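You operate a simulated robot arm through the tools that you are given. There is no shell and no other tool.

Carry out the task below with a simulated robot arm. There is one attempt and no reset: what you move stays moved.

Task
Switch the television on, choose BOX, set the sound to 30 % and lay the remote on its glass foot.
Where things are to end (x, y in the base frame): remote within 60 mm of [510, 200].

The check looks at the end state, three seconds after you hand in, the way a careful person would. Anything else that was tipped, shoved, dropped, spilled or broken makes it a failure.

Robot
A 6-joint arm with a two-finger gripper, fixed in place. Base frame: the origin is on the floor under the middle of its stand, x ahead of it, y to its left, z up; the work surface is at about z = 612. Readings come in mm, degrees, newtons and seconds.
With the tool pointing down near the work surface it reaches from about 280 to 700 mm from the base axis. Its first joint turns from -166.0 to 166.0 degrees. Payload 3.18 kg.
Tool frame: the origin (TCP) lies between the finger pads and is the grasp point; the fingertips stand 30 mm ahead of it; z points along the fingers, y is the line along which they close. The gripper opens to 144 mm; its body begins 103 mm behind the TCP.
Orientation is told as [roll, pitch, yaw] about the base's x, y, z axes, in that order, counted from this pose: with the fingers straight down and closing along the base's y, the tool's x points along the base's -x, its y along +y and its z along -z.

Tools
- The arm moves only by the tool move_arm. Its argument "deltas" is a list of rows, each a list of 3 entries, a list of its own where there are three numbers: the turn, a rotation vector about the base's x, y, z in degrees, then the shift along the base's x, y, z in mm, then the finger opening in mm, from 0 to 144. In form: [[[wx, wy, wz], [tx, ty, tz], fingers], ...]. A call has 1 to 20 rows; each row shifts and turns the commanded pose from where the row before left it. A row lasts 0.2 s, in which the tool goes at most 50 mm and 8.6 degrees; a call with a longer step from one row to the next is refused whole, and so is a gripper value outside its range. A pose out of reach is approached as far as the arm can. The call stops where the force on the tool passes 40 N (or 10 N more than at its start, if that is more) or the arm is blocked; 0.2 s more then pass. Each finger travels about 186.7 mm/s and halts on what it meets, pressing with about 31 N; the grip force reading is that of the motor and also rises with nothing between the fingers. The clock runs only during rows and for 0.2 s after the last one: add rows that do not move to give the fingers time. It gives the time, the measured TCP pose, the force on the tool (base axes), the opening and the grip force at its end, in the units of the frame above (readings bear some noise), with the torque about the TCP (base axes, N m) and any sound that the robot's microphone picked up, and new pictures: "pictures" is both (left out), scene, wrist or none.
- Cameras (640 x 400 px; columns grow to the right, rows downward): "scene" is fixed at [50.1, -492.3, 1241.3]; the picture's right is [0.80, -0.60, 0.00], its down [-0.33, -0.44, -0.83] and it looks along [0.50, 0.67, -0.55] (base axes); focal length 345 px, centre (320, 200). "wrist" rides on the gripper at [76, 16, -143] in the tool frame; the picture's right is [-0.21, 0.98, 0.00], its down [-0.84, -0.18, -0.51] and it looks along [-0.50, -0.11, 0.86] (tool axes); focal length 218 px, centre (320, 200). There is no depth. A picture from a camera that has moved, and an enlarged one, comes with that camera's place and axes in the base frame and with its lens. The place of the scene camera against the robot may be out by one fixed shift of up to 12 mm in any direction.
- close_up(camera, box): a new picture of the part [left, top, right, bottom] of that camera's present view, enlarged. No time passes.
- close_job(): hands the job in; it is judged then, once.

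Places have to be worked out from the pictures, the camera data and where the tool is seen. Open the gripper and draw the arm clear of the work before you hand the job in, unless the task says otherwise.

The tools are called after ">>>" as a command line: name --argument value ..., lists and objects as JSON in quotes. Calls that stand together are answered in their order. move_arm: Moves the arm, as the interface text tells. Its arguments: {"type":"object","properties":{"deltas":{"type":"array"},"pictures":{"type":"string","enum":["both","scene","wrist","none"]}},"required":["deltas"]} The other tools are called the same way: close_up (camera, box) takes an enlarged picture of a part of a camera's view; close_job () hands the job in.

At the start:

```text
t: 0.0
position: [410.0, 240.8, 941.3]
orientation: [0.1, -0.1, -0.2]
wrist_force: [0.2, 0.7, 1.1]
moment: [0.01, -0.04, -0.03]
grip_width: 144.0
grasp_force: 0.1
```

scene: 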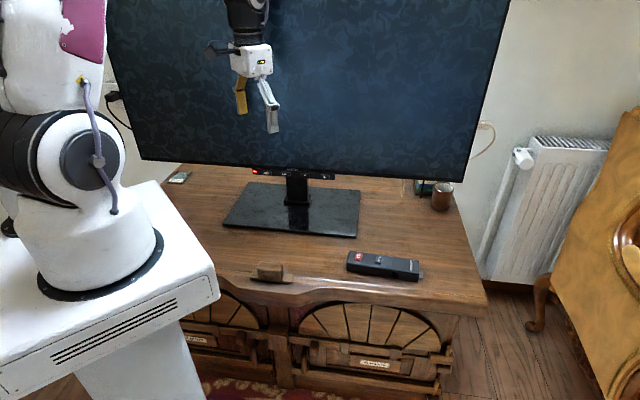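
wrist: 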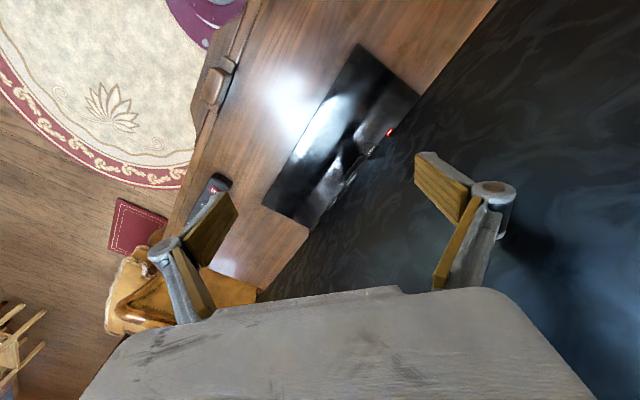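

I start with a closer look at the television's lower edge and the remote, before moving anything.

>>> close_up --camera "scene" --box '[220, 150, 380, 250]'

>>> close_up --camera "scene" --box '[330, 235, 440, 300]'

>>> close_up --camera "scene" --box '[240, 160, 350, 190]'

```text
4.00 times, centred on (300, 200) of scene
camera zoom: at [50.1, -492.3, 1241.3], right [0.8, -0.6, 0.0], down [-0.33, -0.44, -0.83], along [0.5, 0.67, -0.55], focal length 1380 px, centre (400, 200)
```

zoom: 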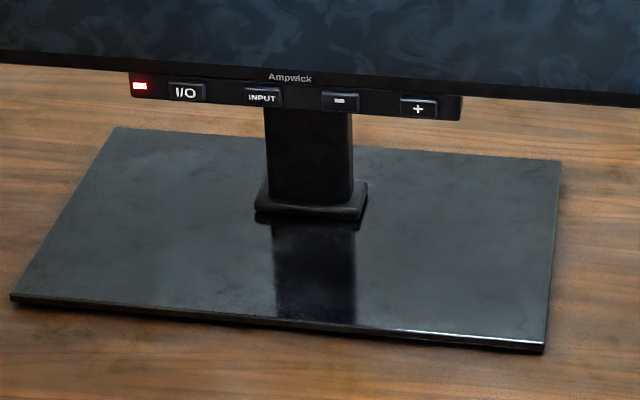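

```text
5.82 times, centred on (385, 268) of scene
camera zoom: at [50.1, -492.3, 1241.3], right [0.8, -0.6, 0.0], down [-0.33, -0.44, -0.83], along [0.5, 0.67, -0.55], focal length 2007 px, centre (-58, -193)
```

zoom: 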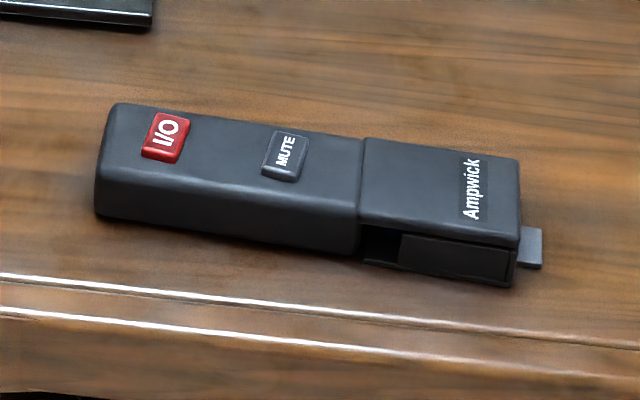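

```text
5.82 times, centred on (295, 175) of scene
camera zoom: at [50.1, -492.3, 1241.3], right [0.8, -0.6, 0.0], down [-0.33, -0.44, -0.83], along [0.5, 0.67, -0.55], focal length 2007 px, centre (466, 346)
```

zoom: 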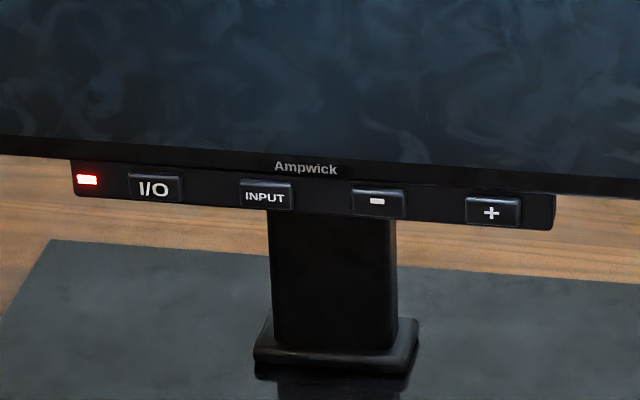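

The television is off (red LED), with I/O, INPUT, − and + keys on a bar under the screen. From the rays I judge the foot's front edge to run along (0.72, −0.70), the keys to be near z≈740 on a plane about 100 mm beyond the tool, and the remote to be centred near (559, −76). I close the fingers, back off from the screen and yaw 45.8° to face it.

>>> move_arm --deltas '[[[0, 0, 0], [-14, -14.4, 0], 0], [[0, 0, 7.63], [-14, -14.4, 0], 0], [[0, 0, 7.63], [-14, -14.4, 0], 0], [[0, 0, 7.63], [0, 0, 0], 0], [[0, 0, 7.63], [0, 0, 0], 0], [[0, 0, 7.63], [0, 0, 0], 0], [[0, 0, 7.63], [0, 0, 0], 0], [[0, 0, 0], [0, 0, 0], 0]]'

```text
t: 1.8
position: [366.7, 197.8, 942.0]
orientation: [0.1, -0.1, 45.9]
wrist_force: [-0.9, 0.1, -0.1]
moment: [0.01, -0.01, 0.03]
grip_width: 0.0
grasp_force: 30.7
camera wrist: at [302.1, 154.7, 1083.3], right [-0.56, 0.83, 0.0], down [0.72, 0.48, 0.51], along [0.42, 0.28, -0.86], focal length 218 px, centre (320, 200)
```

scene: 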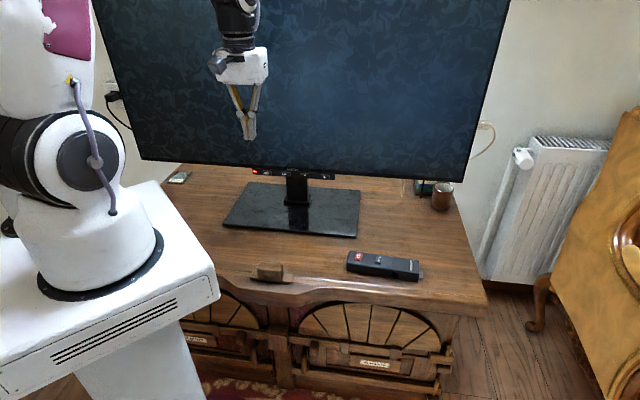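
wrist: 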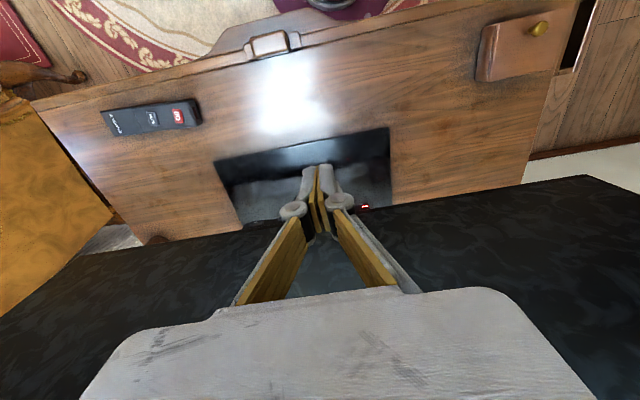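

The closed fingers form a narrow tip; triangulating the LED from both cameras gives roughly (430, 335, 756), so the keys sit near z≈753. I tilt the tool 50° toward the screen and lower it to a stand-off in front of the I/O key.

>>> move_arm --deltas '[[[5.97, -5.81, 0], [3.2, 6.9, -25], 0], [[5.97, -5.81, 0], [3.2, 6.9, -25], 0], [[5.97, -5.81, 0], [3.2, 6.9, -25], 0], [[5.97, -5.81, 0], [3.2, 6.9, -25], 0], [[5.97, -5.81, 0], [3.2, 6.9, -25], 0], [[5.97, -5.81, 0], [3.2, 6.9, -25], 0], [[0, 0, 0], [0, 0, 0], 0]]'

```text
t: 3.6
position: [358.5, 271.6, 835.2]
orientation: [7.9, -41.0, 53.5]
wrist_force: [-0.6, 0.1, -0.3]
moment: [0.02, 0.05, 0.01]
grip_width: 0.1
grasp_force: 30.7
out of reach, approached as far as the arm can: row 3, 4, 5, 6
stopped in row 7: the arm was blocked; the commanded pose is now the measured one
camera wrist: at [270.5, 148.5, 892.2], right [-0.74, 0.63, 0.24], down [0.39, 0.11, 0.91], along [0.55, 0.77, -0.33], focal length 218 px, centre (320, 200)
```

scene: 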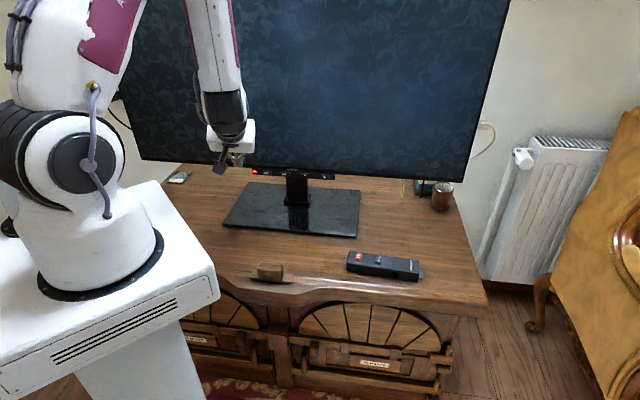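
wrist: 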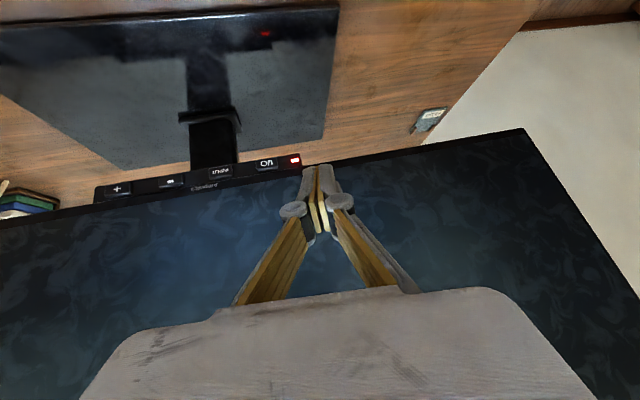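

The arm ran out of reach at this small radius, and the orientation came out as [7.9, −41, 53.5]. The two wrist views put the LED at about (435, 344, 740) and the I/O key at about (458, 319, 740). I correct to [0, −40, 45.8] while moving outward, to a stand-off with the tip about 40 mm before I/O.

>>> move_arm --deltas '[[[-1.16, -0.98, -3.2], [20, 3.7, 0], 0], [[-1.16, -0.98, -3.2], [20, 0, 0], 0], [[-1.16, -0.98, -3.2], [18.3, 0, 0], 0], [[-1.16, -0.98, -3.2], [0, 0, -20], 0], [[0, 0, 0], [0, 0, -25], 0], [[0, 0, 0], [0, 0, -26], 0], [[0, 0, 0], [0, 0, 0], 0]]'

```text
t: 5.2
position: [457.5, 282.5, 807.1]
orientation: [1.7, -39.5, 45.0]
wrist_force: [-0.3, -1.1, 0.1]
moment: [0.02, -0.03, 0.0]
grip_width: 0.0
grasp_force: 30.9
out of reach, approached as far as the arm can: row 4, 5, 6
camera wrist: at [342.6, 186.3, 868.5], right [-0.59, 0.79, 0.15], down [0.37, 0.1, 0.92], along [0.72, 0.6, -0.35], focal length 218 px, centre (320, 200)
```

scene: 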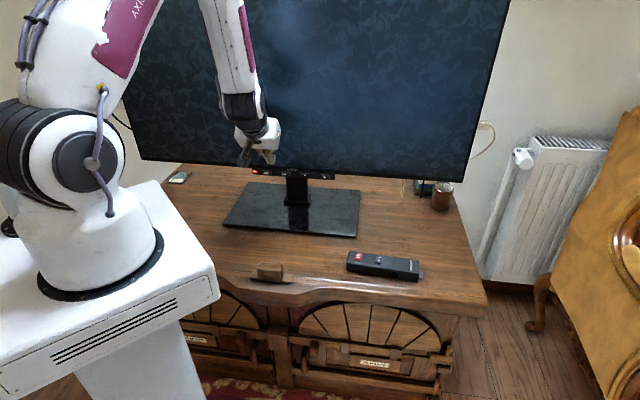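
wrist: 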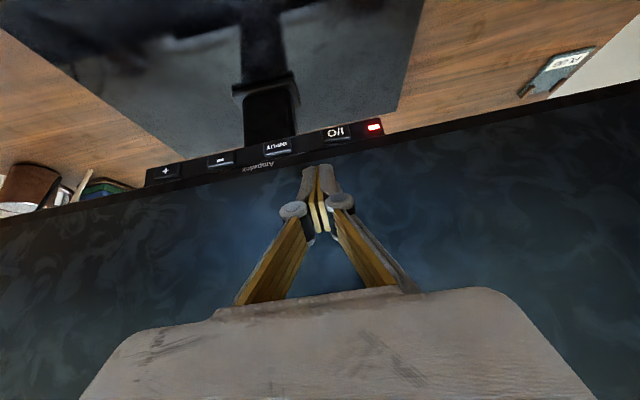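

The arm again stopped at a reach limit: the forearm is nearly in line with the tool, so a 40° tilt is too much here. I reduce the tilt to about 26°, which should still leave the gripper body clear of the screen, and see where the tool settles.

>>> move_arm --deltas '[[[-5.0, 4.86, 0], [0, 0, 0], 0], [[-5.0, 4.86, 0], [0, 0, 0], 0], [[0, 0, 0], [0, 0, 0], 0], [[0, 0, 0], [0, 0, 0], 0]]'

```text
t: 6.2
position: [458.2, 282.6, 807.6]
orientation: [0.0, -26.0, 45.8]
wrist_force: [0.3, -1.6, 0.4]
moment: [0.0, -0.02, 0.0]
grip_width: 0.2
grasp_force: 30.3
camera wrist: at [353.8, 200.7, 900.9], right [-0.57, 0.82, 0.09], down [0.5, 0.26, 0.83], along [0.65, 0.52, -0.56], focal length 218 px, centre (320, 200)
```

scene: 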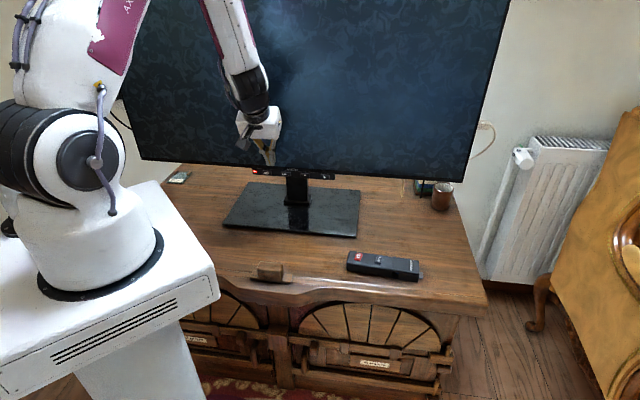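
wrist: 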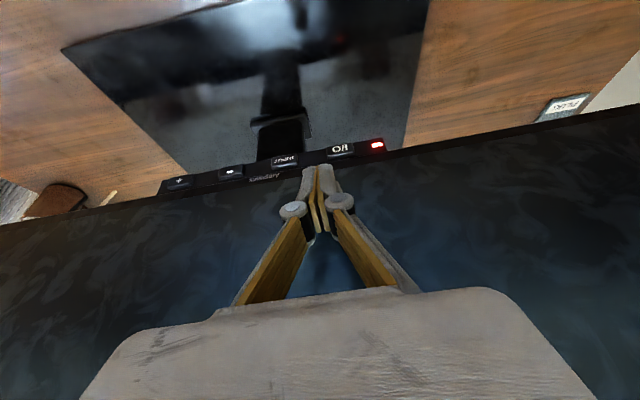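

The tilt is now exactly 26° at [458, 283, 808]. Three views agree that the I/O key is near (457.5, 317, 741). I back off 24 mm from the screen, slide sideways to the key's line and go down to its height.

>>> move_arm --deltas '[[[0, 0, 0], [-16.7, -17.2, 0], 0], [[0, 0, 0], [-17.6, 17.1, 0], 0], [[0, 0, 0], [0, 0, -22], 0], [[0, 0, 0], [0, 0, -20.6], 0], [[0, 0, 0], [0, 0, 0], 0]]'

>>> close_up --camera "wrist" --box '[240, 90, 440, 215]'

>>> close_up --camera "scene" --box '[220, 130, 340, 205]'

```text
t: 7.4
position: [422.0, 282.0, 763.2]
orientation: [0.1, -26.0, 45.8]
wrist_force: [-0.2, 0.2, -0.6]
moment: [0.01, -0.02, -0.01]
grip_width: 0.0
grasp_force: 30.6
camera wrist: at [319.3, 200.4, 857.1], right [-0.57, 0.82, 0.09], down [0.5, 0.26, 0.83], along [0.65, 0.52, -0.56], focal length 218 px, centre (320, 200)
```

scene: 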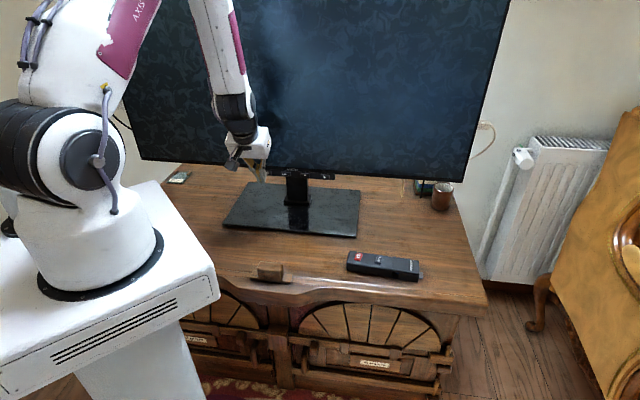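
wrist: 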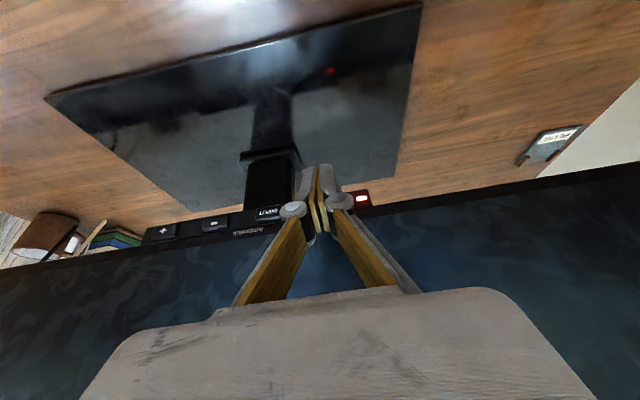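

```text
3.20 times, centred on (340, 152) of wrist
camera zoom: at [319.3, 200.4, 857.1], right [-0.57, 0.82, 0.09], down [0.5, 0.26, 0.83], along [0.65, 0.52, -0.56], focal length 698 px, centre (256, 352)
```

zoom: 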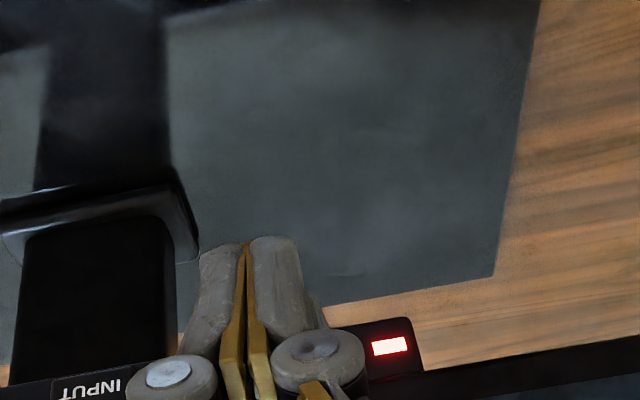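

```text
5.33 times, centred on (280, 168) of scene
camera zoom: at [50.1, -492.3, 1241.3], right [0.8, -0.6, 0.0], down [-0.33, -0.44, -0.83], along [0.5, 0.67, -0.55], focal length 1840 px, centre (533, 373)
```

zoom: 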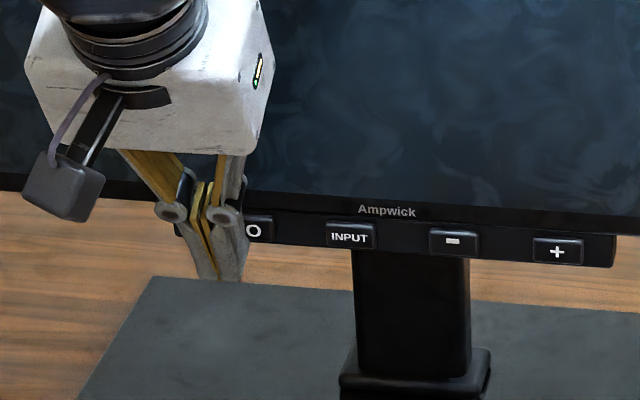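

The tip is lined up with the I/O key (n≈496, w≈106 in the screen's frame), which the fingers cover in both views. I advance 20 mm toward the screen, then check for contact.

>>> move_arm --deltas '[[[0, 0, 0], [4.9, 5.0, 0], 0], [[0, 0, 0], [4.9, 5.0, 0], 0], [[0, 0, 0], [4.2, 4.3, 0], 0], [[0, 0, 0], [0, 0, 0], 0]]'

>>> close_up --camera "wrist" --box '[240, 110, 440, 235]'

>>> close_up --camera "scene" --box '[220, 130, 340, 205]'

```text
t: 8.4
position: [436.5, 296.8, 763.2]
orientation: [0.0, -26.2, 45.9]
wrist_force: [-0.4, 0.0, 0.7]
moment: [0.02, 0.01, -0.02]
grip_width: 0.1
grasp_force: 31.1
camera wrist: at [334.1, 215.2, 857.3], right [-0.57, 0.82, 0.09], down [0.5, 0.26, 0.83], along [0.65, 0.52, -0.56], focal length 218 px, centre (320, 200)
```

scene: 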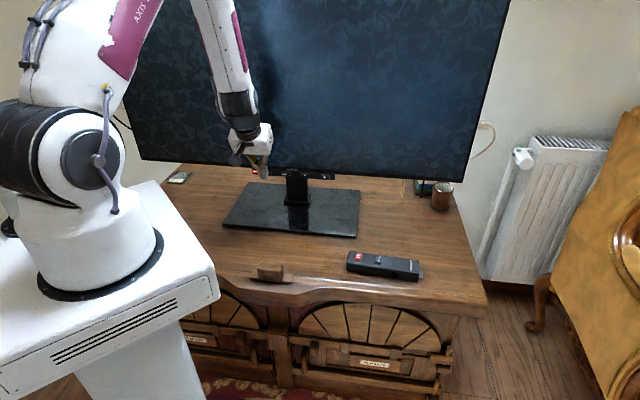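
wrist: 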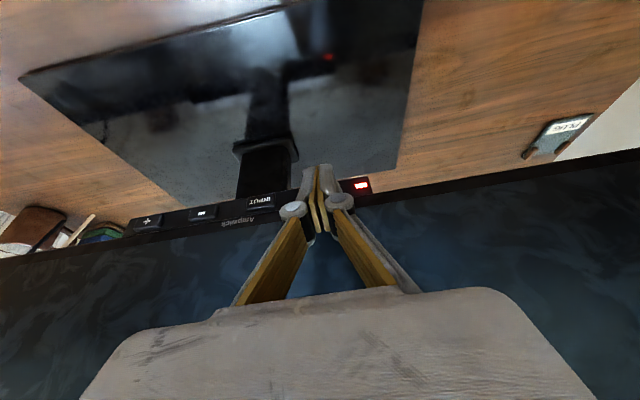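

```text
3.20 times, centred on (340, 172) of wrist
camera zoom: at [334.1, 215.2, 857.3], right [-0.57, 0.82, 0.09], down [0.5, 0.26, 0.83], along [0.65, 0.52, -0.56], focal length 698 px, centre (256, 288)
```

zoom: 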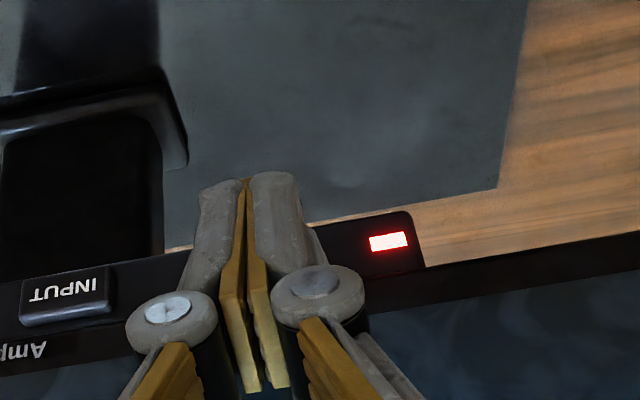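

```text
5.33 times, centred on (280, 168) of scene
camera zoom: at [50.1, -492.3, 1241.3], right [0.8, -0.6, 0.0], down [-0.33, -0.44, -0.83], along [0.5, 0.67, -0.55], focal length 1840 px, centre (533, 373)
```

zoom: 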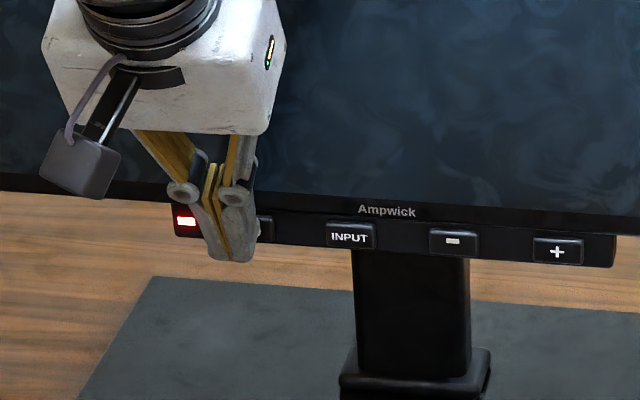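

No contact yet: force is near zero at TCP n≈517, and the finger edge should be about 3–6 mm short of the key. I creep forward 6 mm in 2 mm steps.

>>> move_arm --deltas '[[[0, 0, 0], [1.4, 1.43, 0], 0], [[0, 0, 0], [1.4, 1.43, 0], 0], [[0, 0, 0], [1.4, 1.43, 0], 0]]' --pictures "scene"

>>> close_up --camera "wrist" --box '[240, 110, 440, 235]'

```text
t: 9.2
position: [440.5, 301.7, 764.4]
orientation: [0.0, -26.1, 45.9]
wrist_force: [-0.5, 0.1, 0.8]
moment: [0.01, 0.01, -0.01]
grip_width: 0.1
grasp_force: 30.8
```

scene: 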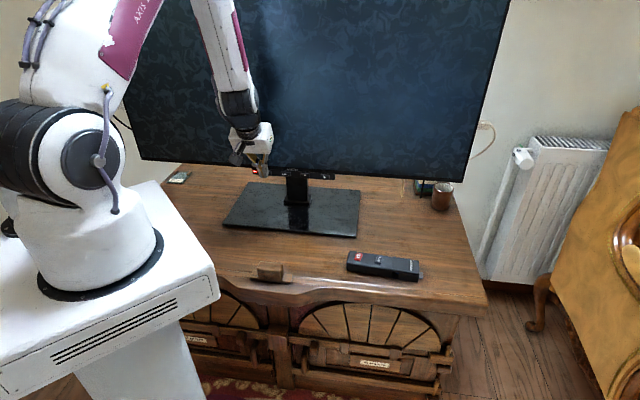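

```text
3.20 times, centred on (340, 172) of wrist
camera zoom: at [337.4, 219.2, 858.0], right [-0.57, 0.82, 0.09], down [0.5, 0.26, 0.83], along [0.65, 0.52, -0.56], focal length 698 px, centre (256, 288)
```

zoom: 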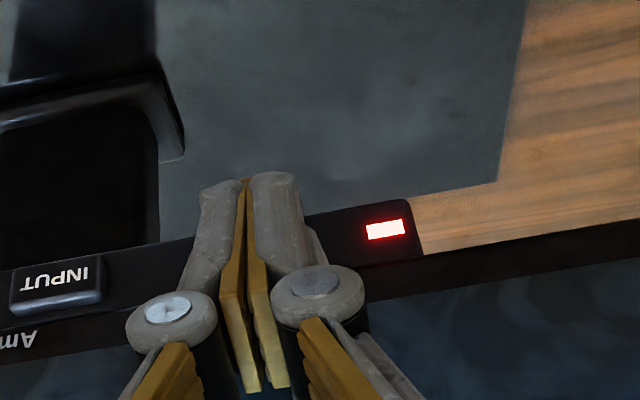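

Still no force at n≈523. I keep creeping forward another 6 mm.

>>> move_arm --deltas '[[[0, 0, 0], [1.4, 1.43, 0], 0], [[0, 0, 0], [1.4, 1.43, 0], 0], [[0, 0, 0], [1.4, 1.43, 0], 0]]' --pictures "scene"

>>> close_up --camera "wrist" --box '[240, 110, 440, 235]'

```text
t: 10.0
position: [443.8, 304.4, 764.6]
orientation: [0.0, -26.0, 45.8]
wrist_force: [-4.0, -6.9, 1.4]
moment: [-0.1, 0.05, -0.11]
grip_width: 5.9
grasp_force: 30.8
heard: click
```

scene: 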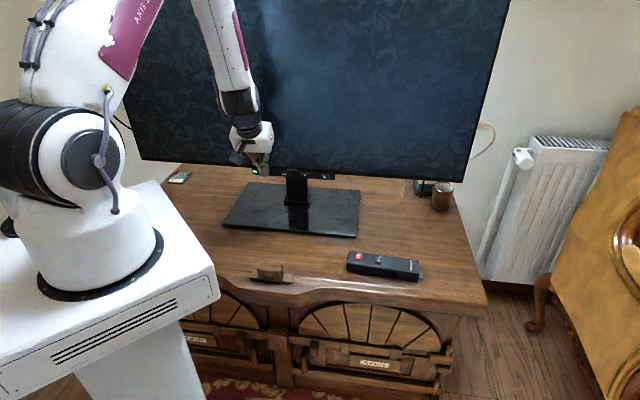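

```text
3.20 times, centred on (340, 172) of wrist
camera zoom: at [341.0, 223.0, 858.6], right [-0.57, 0.82, 0.09], down [0.5, 0.26, 0.83], along [0.65, 0.52, -0.56], focal length 698 px, centre (256, 288)
```

zoom: 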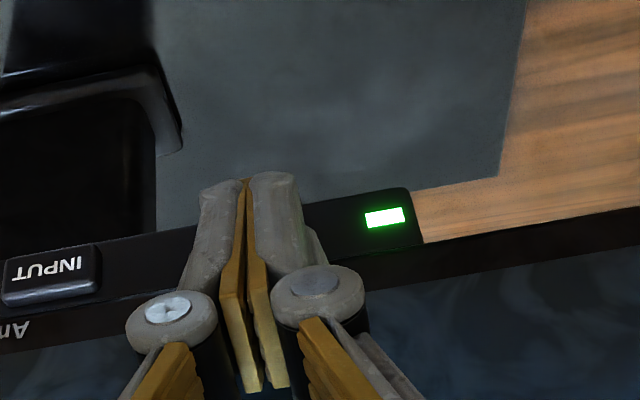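

A click was heard and the LED turned green: the set is on, pressed at TCP n≈527.6. I back off 25 mm and look at the screen.

>>> move_arm --deltas '[[[0, 0, 0], [-5.8, -6, 0], 0], [[0, 0, 0], [-5.8, -6, 0], 0], [[0, 0, 0], [-5.8, -6, 0], 0], [[0, 0, 0], [0, 0, 0], 0]]'

>>> close_up --camera "scene" --box '[100, 0, 520, 240]'

```text
t: 11.0
position: [428.4, 287.5, 763.0]
orientation: [0.1, -26.1, 45.8]
wrist_force: [0.3, -0.5, 0.5]
moment: [-0.02, -0.02, 0.02]
grip_width: 0.0
grasp_force: 30.4
camera wrist: at [324.1, 205.5, 857.7], right [-0.57, 0.82, 0.09], down [0.5, 0.26, 0.83], along [0.65, 0.52, -0.56], focal length 218 px, centre (320, 200)
```

scene: 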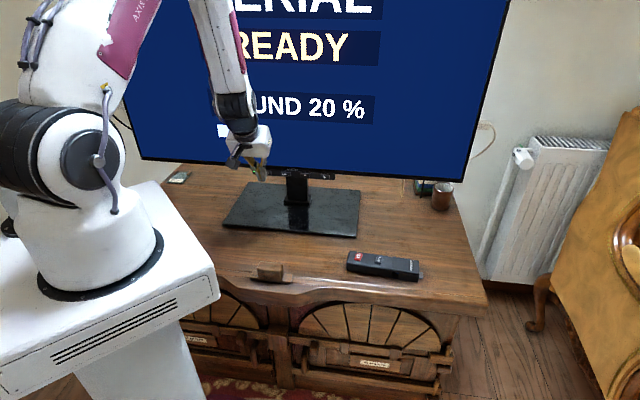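
wrist: 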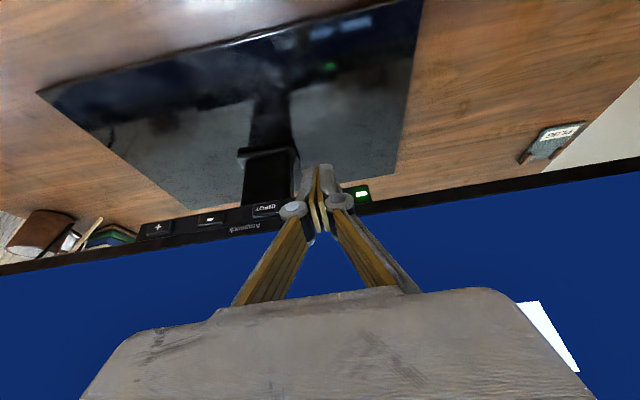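

```text
1.52 times, centred on (310, 120) of scene
camera zoom: at [50.1, -492.3, 1241.3], right [0.8, -0.6, 0.0], down [-0.33, -0.44, -0.83], along [0.5, 0.67, -0.55], focal length 526 px, centre (335, 322)
```

zoom: 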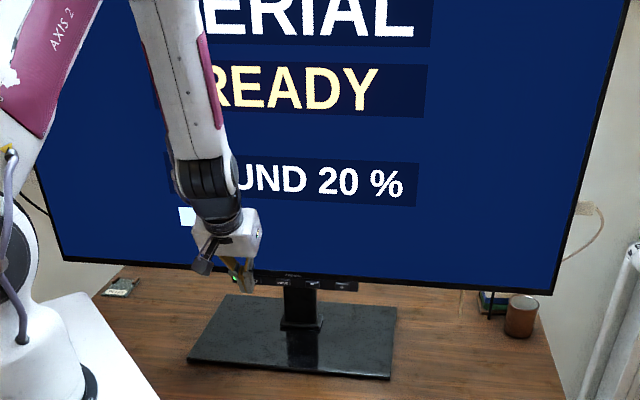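

The screen shows AERIAL, READY, SOUND 20 %. I slide 57.5 mm along the bar to the INPUT key and check alignment.

>>> move_arm --deltas '[[[0, 0, 0], [20.6, -20.05, 0], 0], [[0, 0, 0], [20.6, -20.05, 0], 0], [[0, 0, 0], [0, 0, 0], 0], [[0, 0, 0], [0, 0, 0], 0]]'

>>> close_up --camera "wrist" --box '[200, 110, 440, 260]'

>>> close_up --camera "scene" --box '[220, 130, 340, 205]'

```text
t: 12.0
position: [468.0, 246.3, 763.9]
orientation: [-0.1, -26.1, 45.9]
wrist_force: [0.1, 0.5, -0.4]
moment: [0.01, -0.01, 0.04]
grip_width: 0.0
grasp_force: 30.8
camera wrist: at [365.1, 164.8, 858.4], right [-0.57, 0.82, 0.09], down [0.5, 0.26, 0.83], along [0.65, 0.52, -0.56], focal length 218 px, centre (320, 200)
```

scene: 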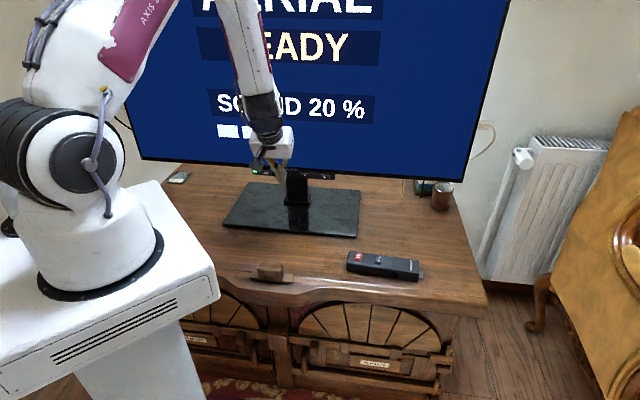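
wrist: 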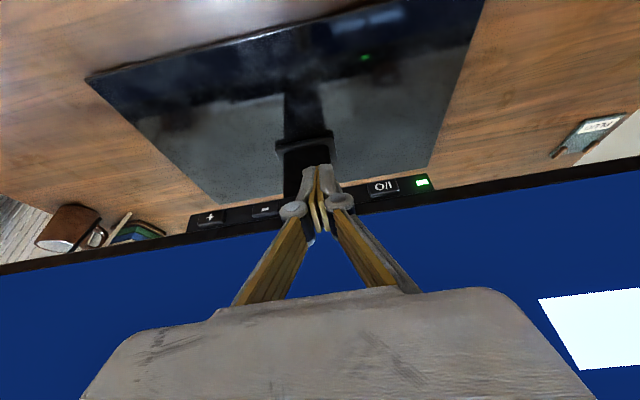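

```text
2.67 times, centred on (320, 185) of wrist
camera zoom: at [365.1, 164.8, 858.4], right [-0.57, 0.82, 0.09], down [0.5, 0.26, 0.83], along [0.65, 0.52, -0.56], focal length 582 px, centre (320, 240)
```

zoom: 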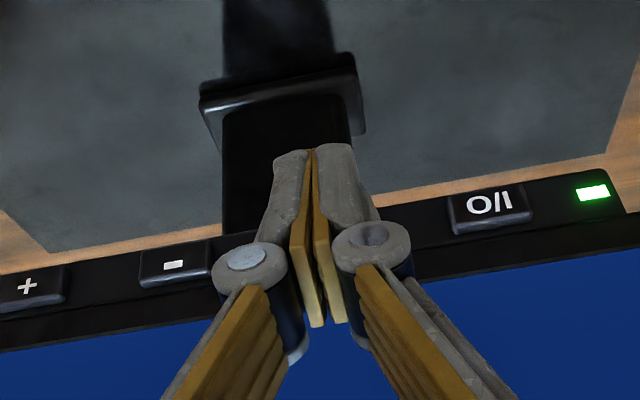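

```text
5.33 times, centred on (280, 168) of scene
camera zoom: at [50.1, -492.3, 1241.3], right [0.8, -0.6, 0.0], down [-0.33, -0.44, -0.83], along [0.5, 0.67, -0.55], focal length 1840 px, centre (533, 373)
```

zoom: 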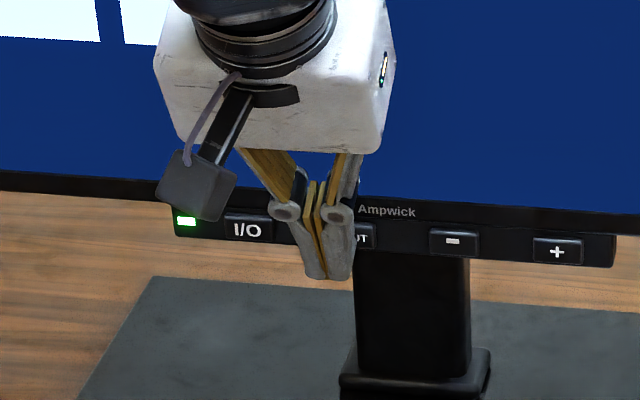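

The fingers line up midway between "−" and I/O, i.e. on INPUT. I press forward by 25.5 mm and retract in one go, then read the screen.

>>> move_arm --deltas '[[[0, 0, 0], [4.2, 4.3, 0], 0], [[0, 0, 0], [4.2, 4.3, 0], 0], [[0, 0, 0], [4.2, 4.3, 0], 0], [[0, 0, 0], [1.4, 1.43, 0], 0], [[0, 0, 0], [1.4, 1.43, 0], 0], [[0, 0, 0], [1.4, 1.43, 0], 0], [[0, 0, 0], [1.05, 1.1, 0], 0], [[0, 0, 0], [0, 0, 0], 0], [[0, 0, 0], [-5.95, -6.13, 0], 0], [[0, 0, 0], [-5.95, -6.13, 0], 0], [[0, 0, 0], [-5.95, -6.13, 0], 0]]'

>>> close_up --camera "scene" --box '[100, 0, 520, 240]'

```text
t: 14.4
position: [468.9, 248.5, 765.2]
orientation: [0.0, -26.1, 45.8]
wrist_force: [-0.7, 0.2, 0.1]
moment: [0.02, 0.0, -0.01]
grip_width: 0.2
grasp_force: 30.9
heard: click
camera wrist: at [365.1, 165.6, 858.7], right [-0.57, 0.82, 0.09], down [0.5, 0.26, 0.83], along [0.65, 0.52, -0.55], focal length 218 px, centre (320, 200)
```

scene: 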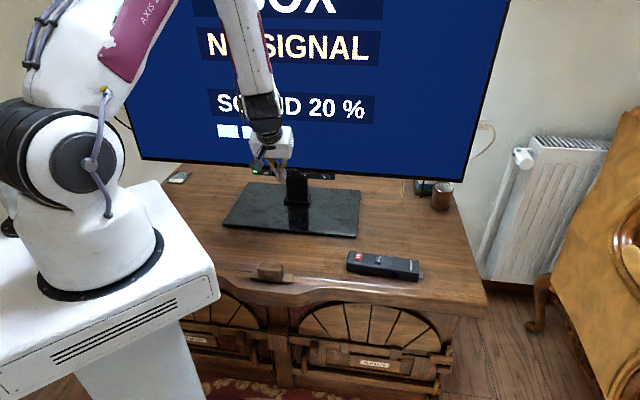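
wrist: 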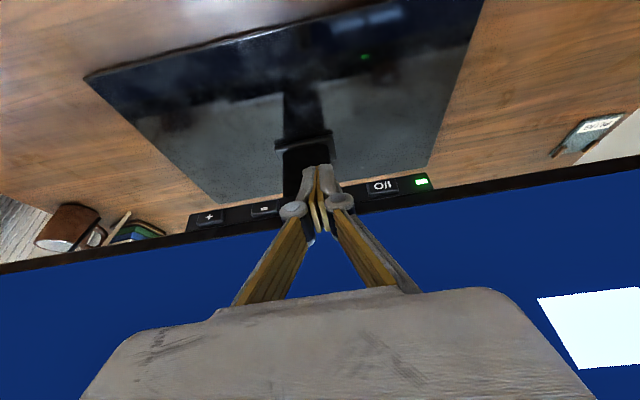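

```text
1.52 times, centred on (310, 120) of scene
camera zoom: at [50.1, -492.3, 1241.3], right [0.8, -0.6, 0.0], down [-0.33, -0.44, -0.83], along [0.5, 0.67, -0.55], focal length 526 px, centre (335, 322)
```

zoom: 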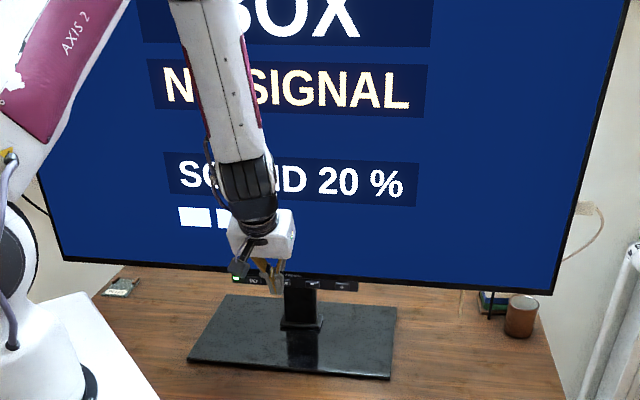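

The input is now BOX, although it reads NO SIGNAL. I look at the small labelled object at the table's back-left, in case it explains that.

>>> close_up --camera "wrist" --box '[530, 90, 640, 170]'

>>> close_up --camera "scene" --box '[90, 80, 210, 200]'

>>> close_up --camera "scene" --box '[390, 110, 520, 220]'

>>> close_up --camera "wrist" --box '[0, 180, 180, 260]'

```text
5.00 times, centred on (585, 130) of wrist
camera zoom: at [365.1, 165.6, 858.7], right [-0.57, 0.82, 0.09], down [0.5, 0.26, 0.83], along [0.65, 0.52, -0.55], focal length 1091 px, centre (-1005, 550)
```

zoom: 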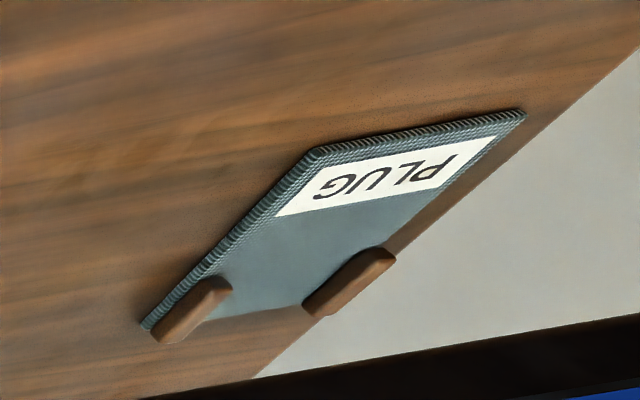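

```text
3.33 times, centred on (150, 140) of scene
camera zoom: at [50.1, -492.3, 1241.3], right [0.8, -0.6, 0.0], down [-0.33, -0.44, -0.83], along [0.5, 0.67, -0.55], focal length 1150 px, centre (887, 400)
```

zoom: 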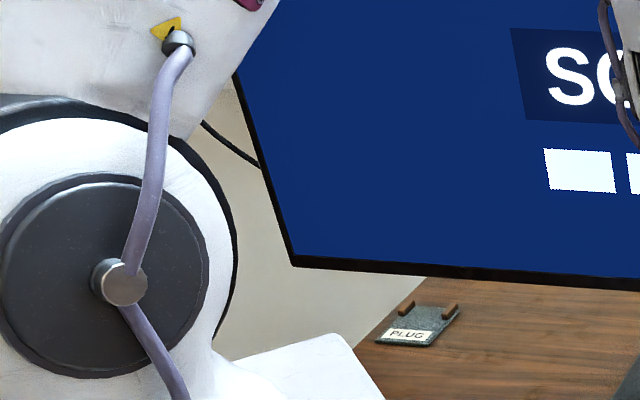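

```text
3.64 times, centred on (455, 165) of scene
camera zoom: at [50.1, -492.3, 1241.3], right [0.8, -0.6, 0.0], down [-0.33, -0.44, -0.83], along [0.5, 0.67, -0.55], focal length 1254 px, centre (-171, 327)
```

zoom: 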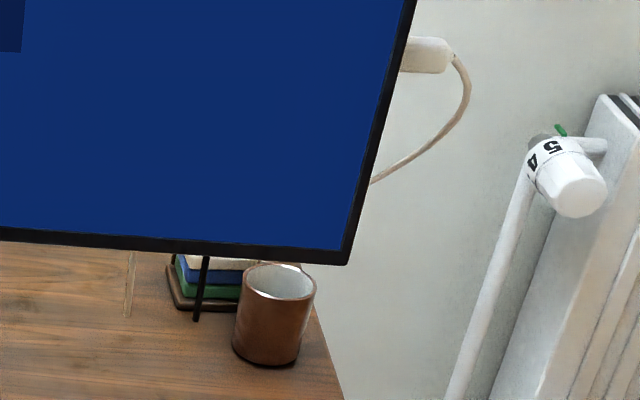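

```text
3.56 times, centred on (90, 220) of wrist
camera zoom: at [365.1, 165.6, 858.7], right [-0.57, 0.82, 0.09], down [0.5, 0.26, 0.83], along [0.65, 0.52, -0.55], focal length 776 px, centre (1138, 129)
```

zoom: 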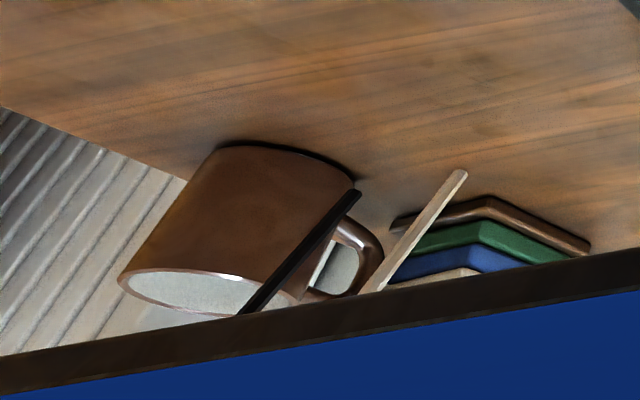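

The mat marked PLUG isn't part of this job, and the BOX input is chosen. I now slide 115 mm along the bar to the "+" key.

>>> move_arm --deltas '[[[0, 0, 0], [20.6, -20.05, 0], 0], [[0, 0, 0], [20.6, -20.05, 0], 0], [[0, 0, 0], [20.6, -20.05, 0], 0], [[0, 0, 0], [20.6, -20.05, 0], 0], [[0, 0, 0], [0, 0, 0], 0], [[0, 0, 0], [0, 0, 0], 0]]'

>>> close_up --camera "wrist" --box '[200, 110, 440, 260]'

>>> close_up --camera "scene" --box '[240, 130, 360, 205]'

```text
t: 15.8
position: [548.9, 165.4, 765.4]
orientation: [0.0, -26.0, 45.8]
wrist_force: [0.2, 0.6, 0.2]
moment: [-0.02, -0.01, 0.02]
grip_width: 0.0
grasp_force: 30.7
camera wrist: at [446.1, 83.5, 858.5], right [-0.57, 0.82, 0.09], down [0.5, 0.26, 0.83], along [0.65, 0.52, -0.56], focal length 218 px, centre (320, 200)
```

scene: 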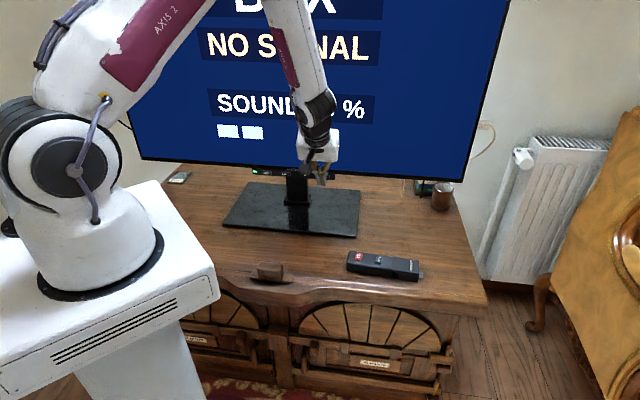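
wrist: 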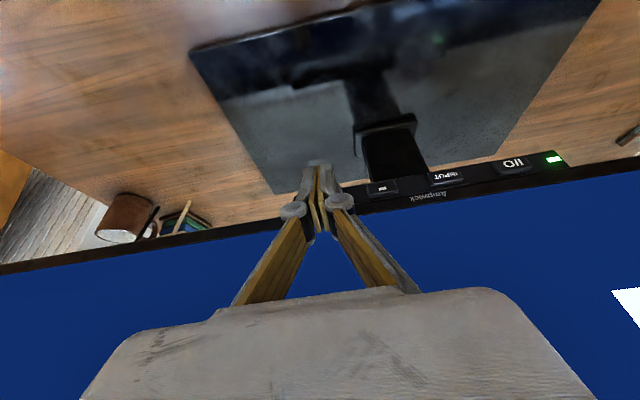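

```text
2.67 times, centred on (320, 185) of wrist
camera zoom: at [446.1, 83.5, 858.5], right [-0.57, 0.82, 0.09], down [0.5, 0.26, 0.83], along [0.65, 0.52, -0.56], focal length 582 px, centre (320, 240)
```

zoom: 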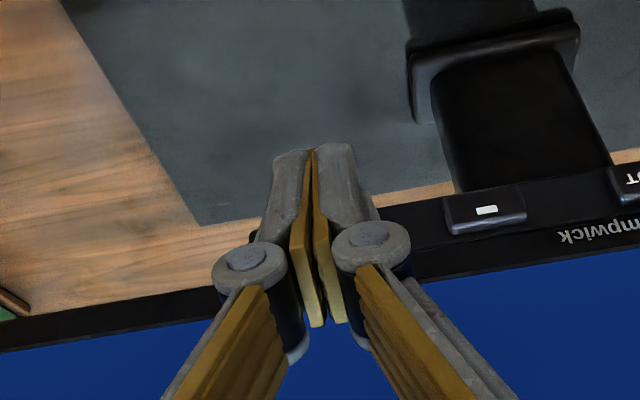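

```text
5.33 times, centred on (300, 168) of scene
camera zoom: at [50.1, -492.3, 1241.3], right [0.8, -0.6, 0.0], down [-0.33, -0.44, -0.83], along [0.5, 0.67, -0.55], focal length 1840 px, centre (427, 373)
```

zoom: 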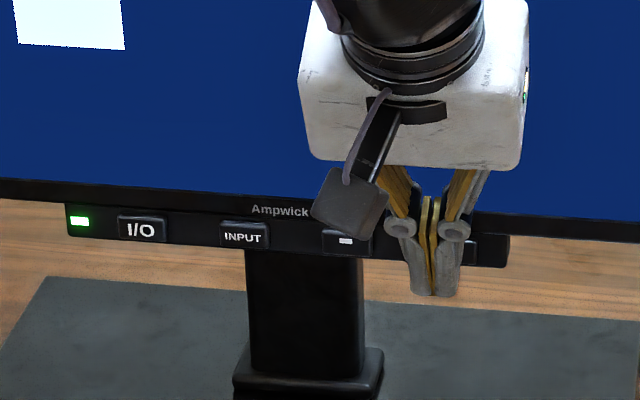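

"−" now appears exactly where I/O appeared when I was on INPUT, so the tip is on "+" (n≈501). I press once forward and retract, then read the sound level.

>>> move_arm --deltas '[[[0, 0, 0], [4.2, 4.3, 0], 0], [[0, 0, 0], [4.2, 4.3, 0], 0], [[0, 0, 0], [4.2, 4.3, 0], 0], [[0, 0, 0], [1.4, 1.43, 0], 0], [[0, 0, 0], [1.4, 1.43, 0], 0], [[0, 0, 0], [1.4, 1.43, 0], 0], [[0, 0, 0], [1.4, 1.43, 0], 0], [[0, 0, 0], [0, 0, 0], 0], [[0, 0, 0], [-6.05, -6.25, 0], 0], [[0, 0, 0], [-6.05, -6.25, 0], 0], [[0, 0, 0], [-6.05, -6.25, 0], 0]]'

>>> close_up --camera "scene" --box '[100, 0, 520, 240]'

```text
t: 18.2
position: [550.0, 166.1, 764.4]
orientation: [0.0, -26.1, 45.9]
wrist_force: [0.4, -0.5, 0.2]
moment: [-0.02, 0.02, 0.0]
grip_width: 0.0
grasp_force: 30.5
heard: click
camera wrist: at [447.5, 84.4, 857.8], right [-0.57, 0.82, 0.09], down [0.5, 0.26, 0.83], along [0.65, 0.52, -0.56], focal length 218 px, centre (320, 200)
```

scene: 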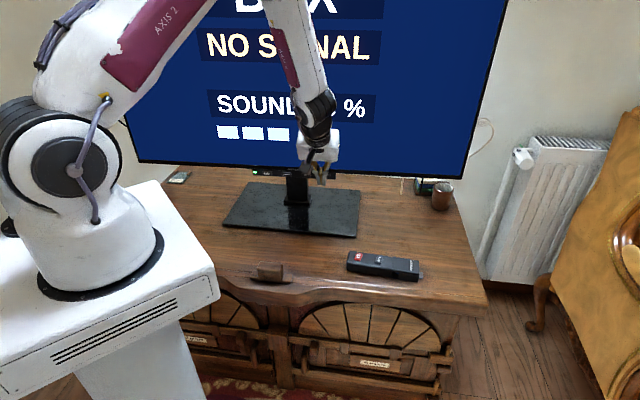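
wrist: 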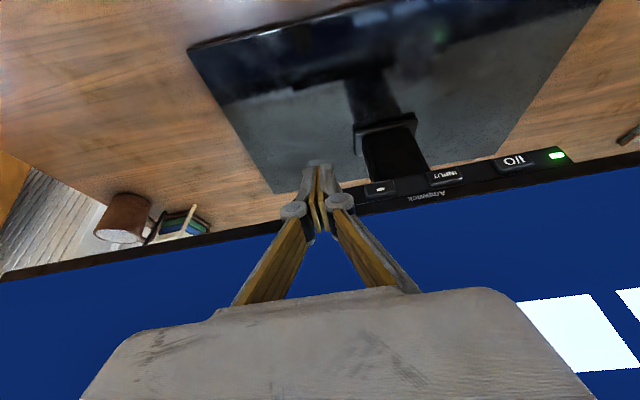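

```text
1.52 times, centred on (310, 120) of scene
camera zoom: at [50.1, -492.3, 1241.3], right [0.8, -0.6, 0.0], down [-0.33, -0.44, -0.83], along [0.5, 0.67, -0.55], focal length 526 px, centre (335, 322)
```

zoom: 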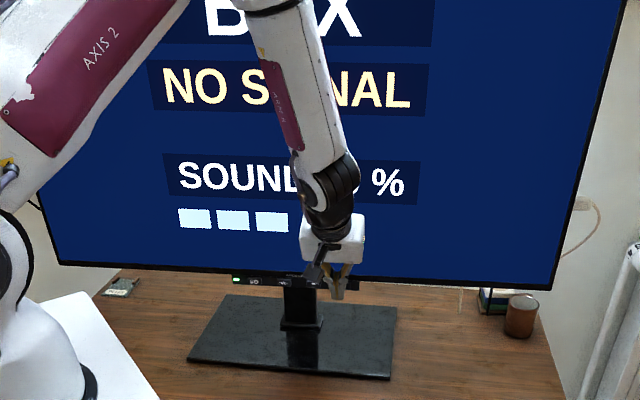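

Three bars now show, so the sound should be 30 %; I'll confirm once the arm is out of the way. I retreat from the screen, undo the tilt and travel to above the remote near (559, −76).

>>> move_arm --deltas '[[[0, 0, 0], [-20.9, -21.5, 0], 0], [[0, 0, 0], [-20.9, -21.5, 20], 0], [[0, 0, 0], [0, 0, 45], 0], [[-4.66, 4.53, 0], [10.2, -39.8, 0], 0], [[-4.66, 4.53, 0], [10.2, -39.8, 0], 0], [[-4.66, 4.53, 0], [10.2, -39.8, 0], 0], [[-4.66, 4.53, 0], [10.2, -39.8, 0], 0], [[0, 0, 0], [10.2, -39.8, 0], 0], [[0, 0, 0], [0, 0, 0], 0]]'

>>> close_up --camera "scene" --box '[100, 0, 520, 240]'

```text
t: 20.2
position: [559.4, -77.6, 831.9]
orientation: [0.0, -0.2, 45.8]
wrist_force: [0.5, 1.2, 1.3]
moment: [0.03, 0.02, -0.02]
grip_width: 0.0
grasp_force: 31.0
camera wrist: at [494.9, -120.2, 973.0], right [-0.56, 0.83, 0.0], down [0.72, 0.48, 0.51], along [0.42, 0.28, -0.86], focal length 218 px, centre (320, 200)
```

scene: 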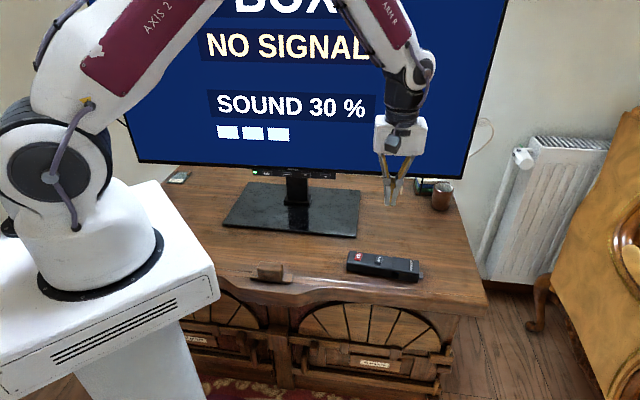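
wrist: 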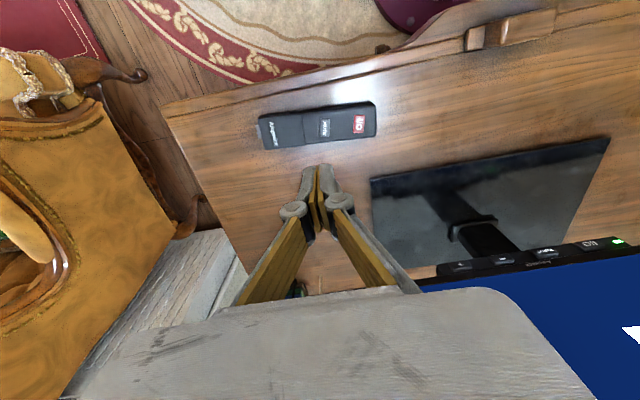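

```text
1.52 times, centred on (310, 120) of scene
camera zoom: at [50.1, -492.3, 1241.3], right [0.8, -0.6, 0.0], down [-0.33, -0.44, -0.83], along [0.5, 0.67, -0.55], focal length 526 px, centre (335, 322)
```

zoom: 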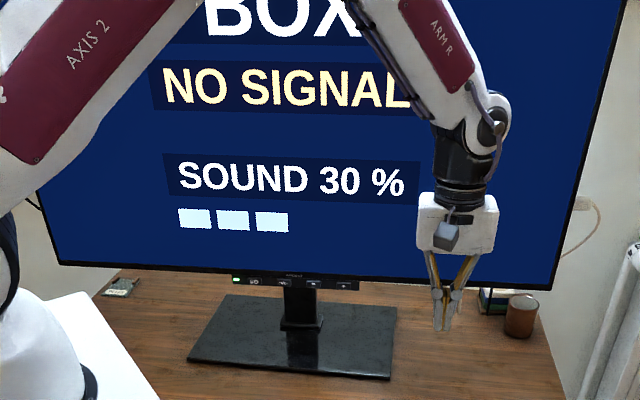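

The screen clearly reads BOX and SOUND 30 %. Now I study the remote from the wrist camera to locate it precisely and see its battery end.

>>> close_up --camera "wrist" --box '[240, 85, 400, 185]'

>>> close_up --camera "wrist" --box '[350, 110, 630, 285]'

>>> close_up --camera "scene" --box '[335, 240, 435, 290]'

```text
4.00 times, centred on (320, 135) of wrist
camera zoom: at [494.9, -120.2, 973.0], right [-0.56, 0.83, 0.0], down [0.72, 0.48, 0.51], along [0.42, 0.28, -0.86], focal length 873 px, centre (320, 460)
```

zoom: 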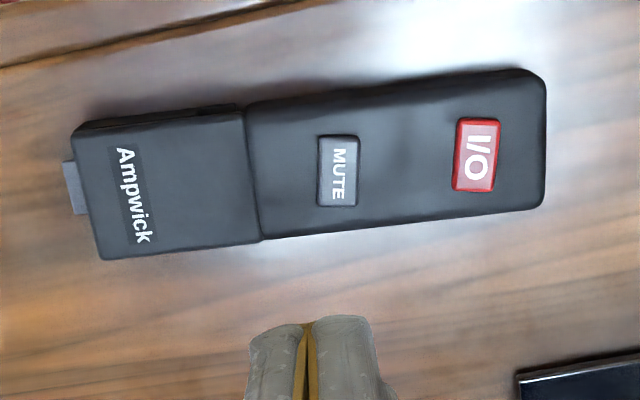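

```text
2.29 times, centred on (490, 198) of wrist
camera zoom: at [494.9, -120.2, 973.0], right [-0.56, 0.83, 0.0], down [0.72, 0.48, 0.51], along [0.42, 0.28, -0.86], focal length 499 px, centre (-69, 206)
```

zoom: 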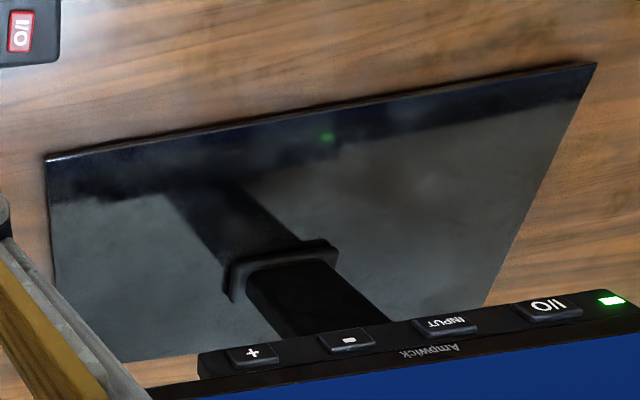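

```text
6.40 times, centred on (385, 265) of scene
camera zoom: at [50.1, -492.3, 1241.3], right [0.8, -0.6, 0.0], down [-0.33, -0.44, -0.83], along [0.5, 0.67, -0.55], focal length 2208 px, centre (-96, -216)
```

zoom: 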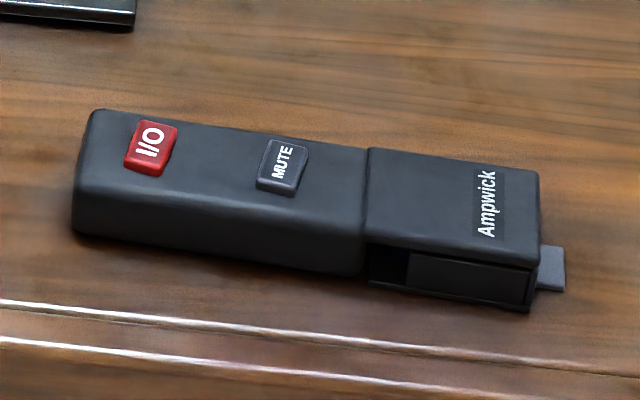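

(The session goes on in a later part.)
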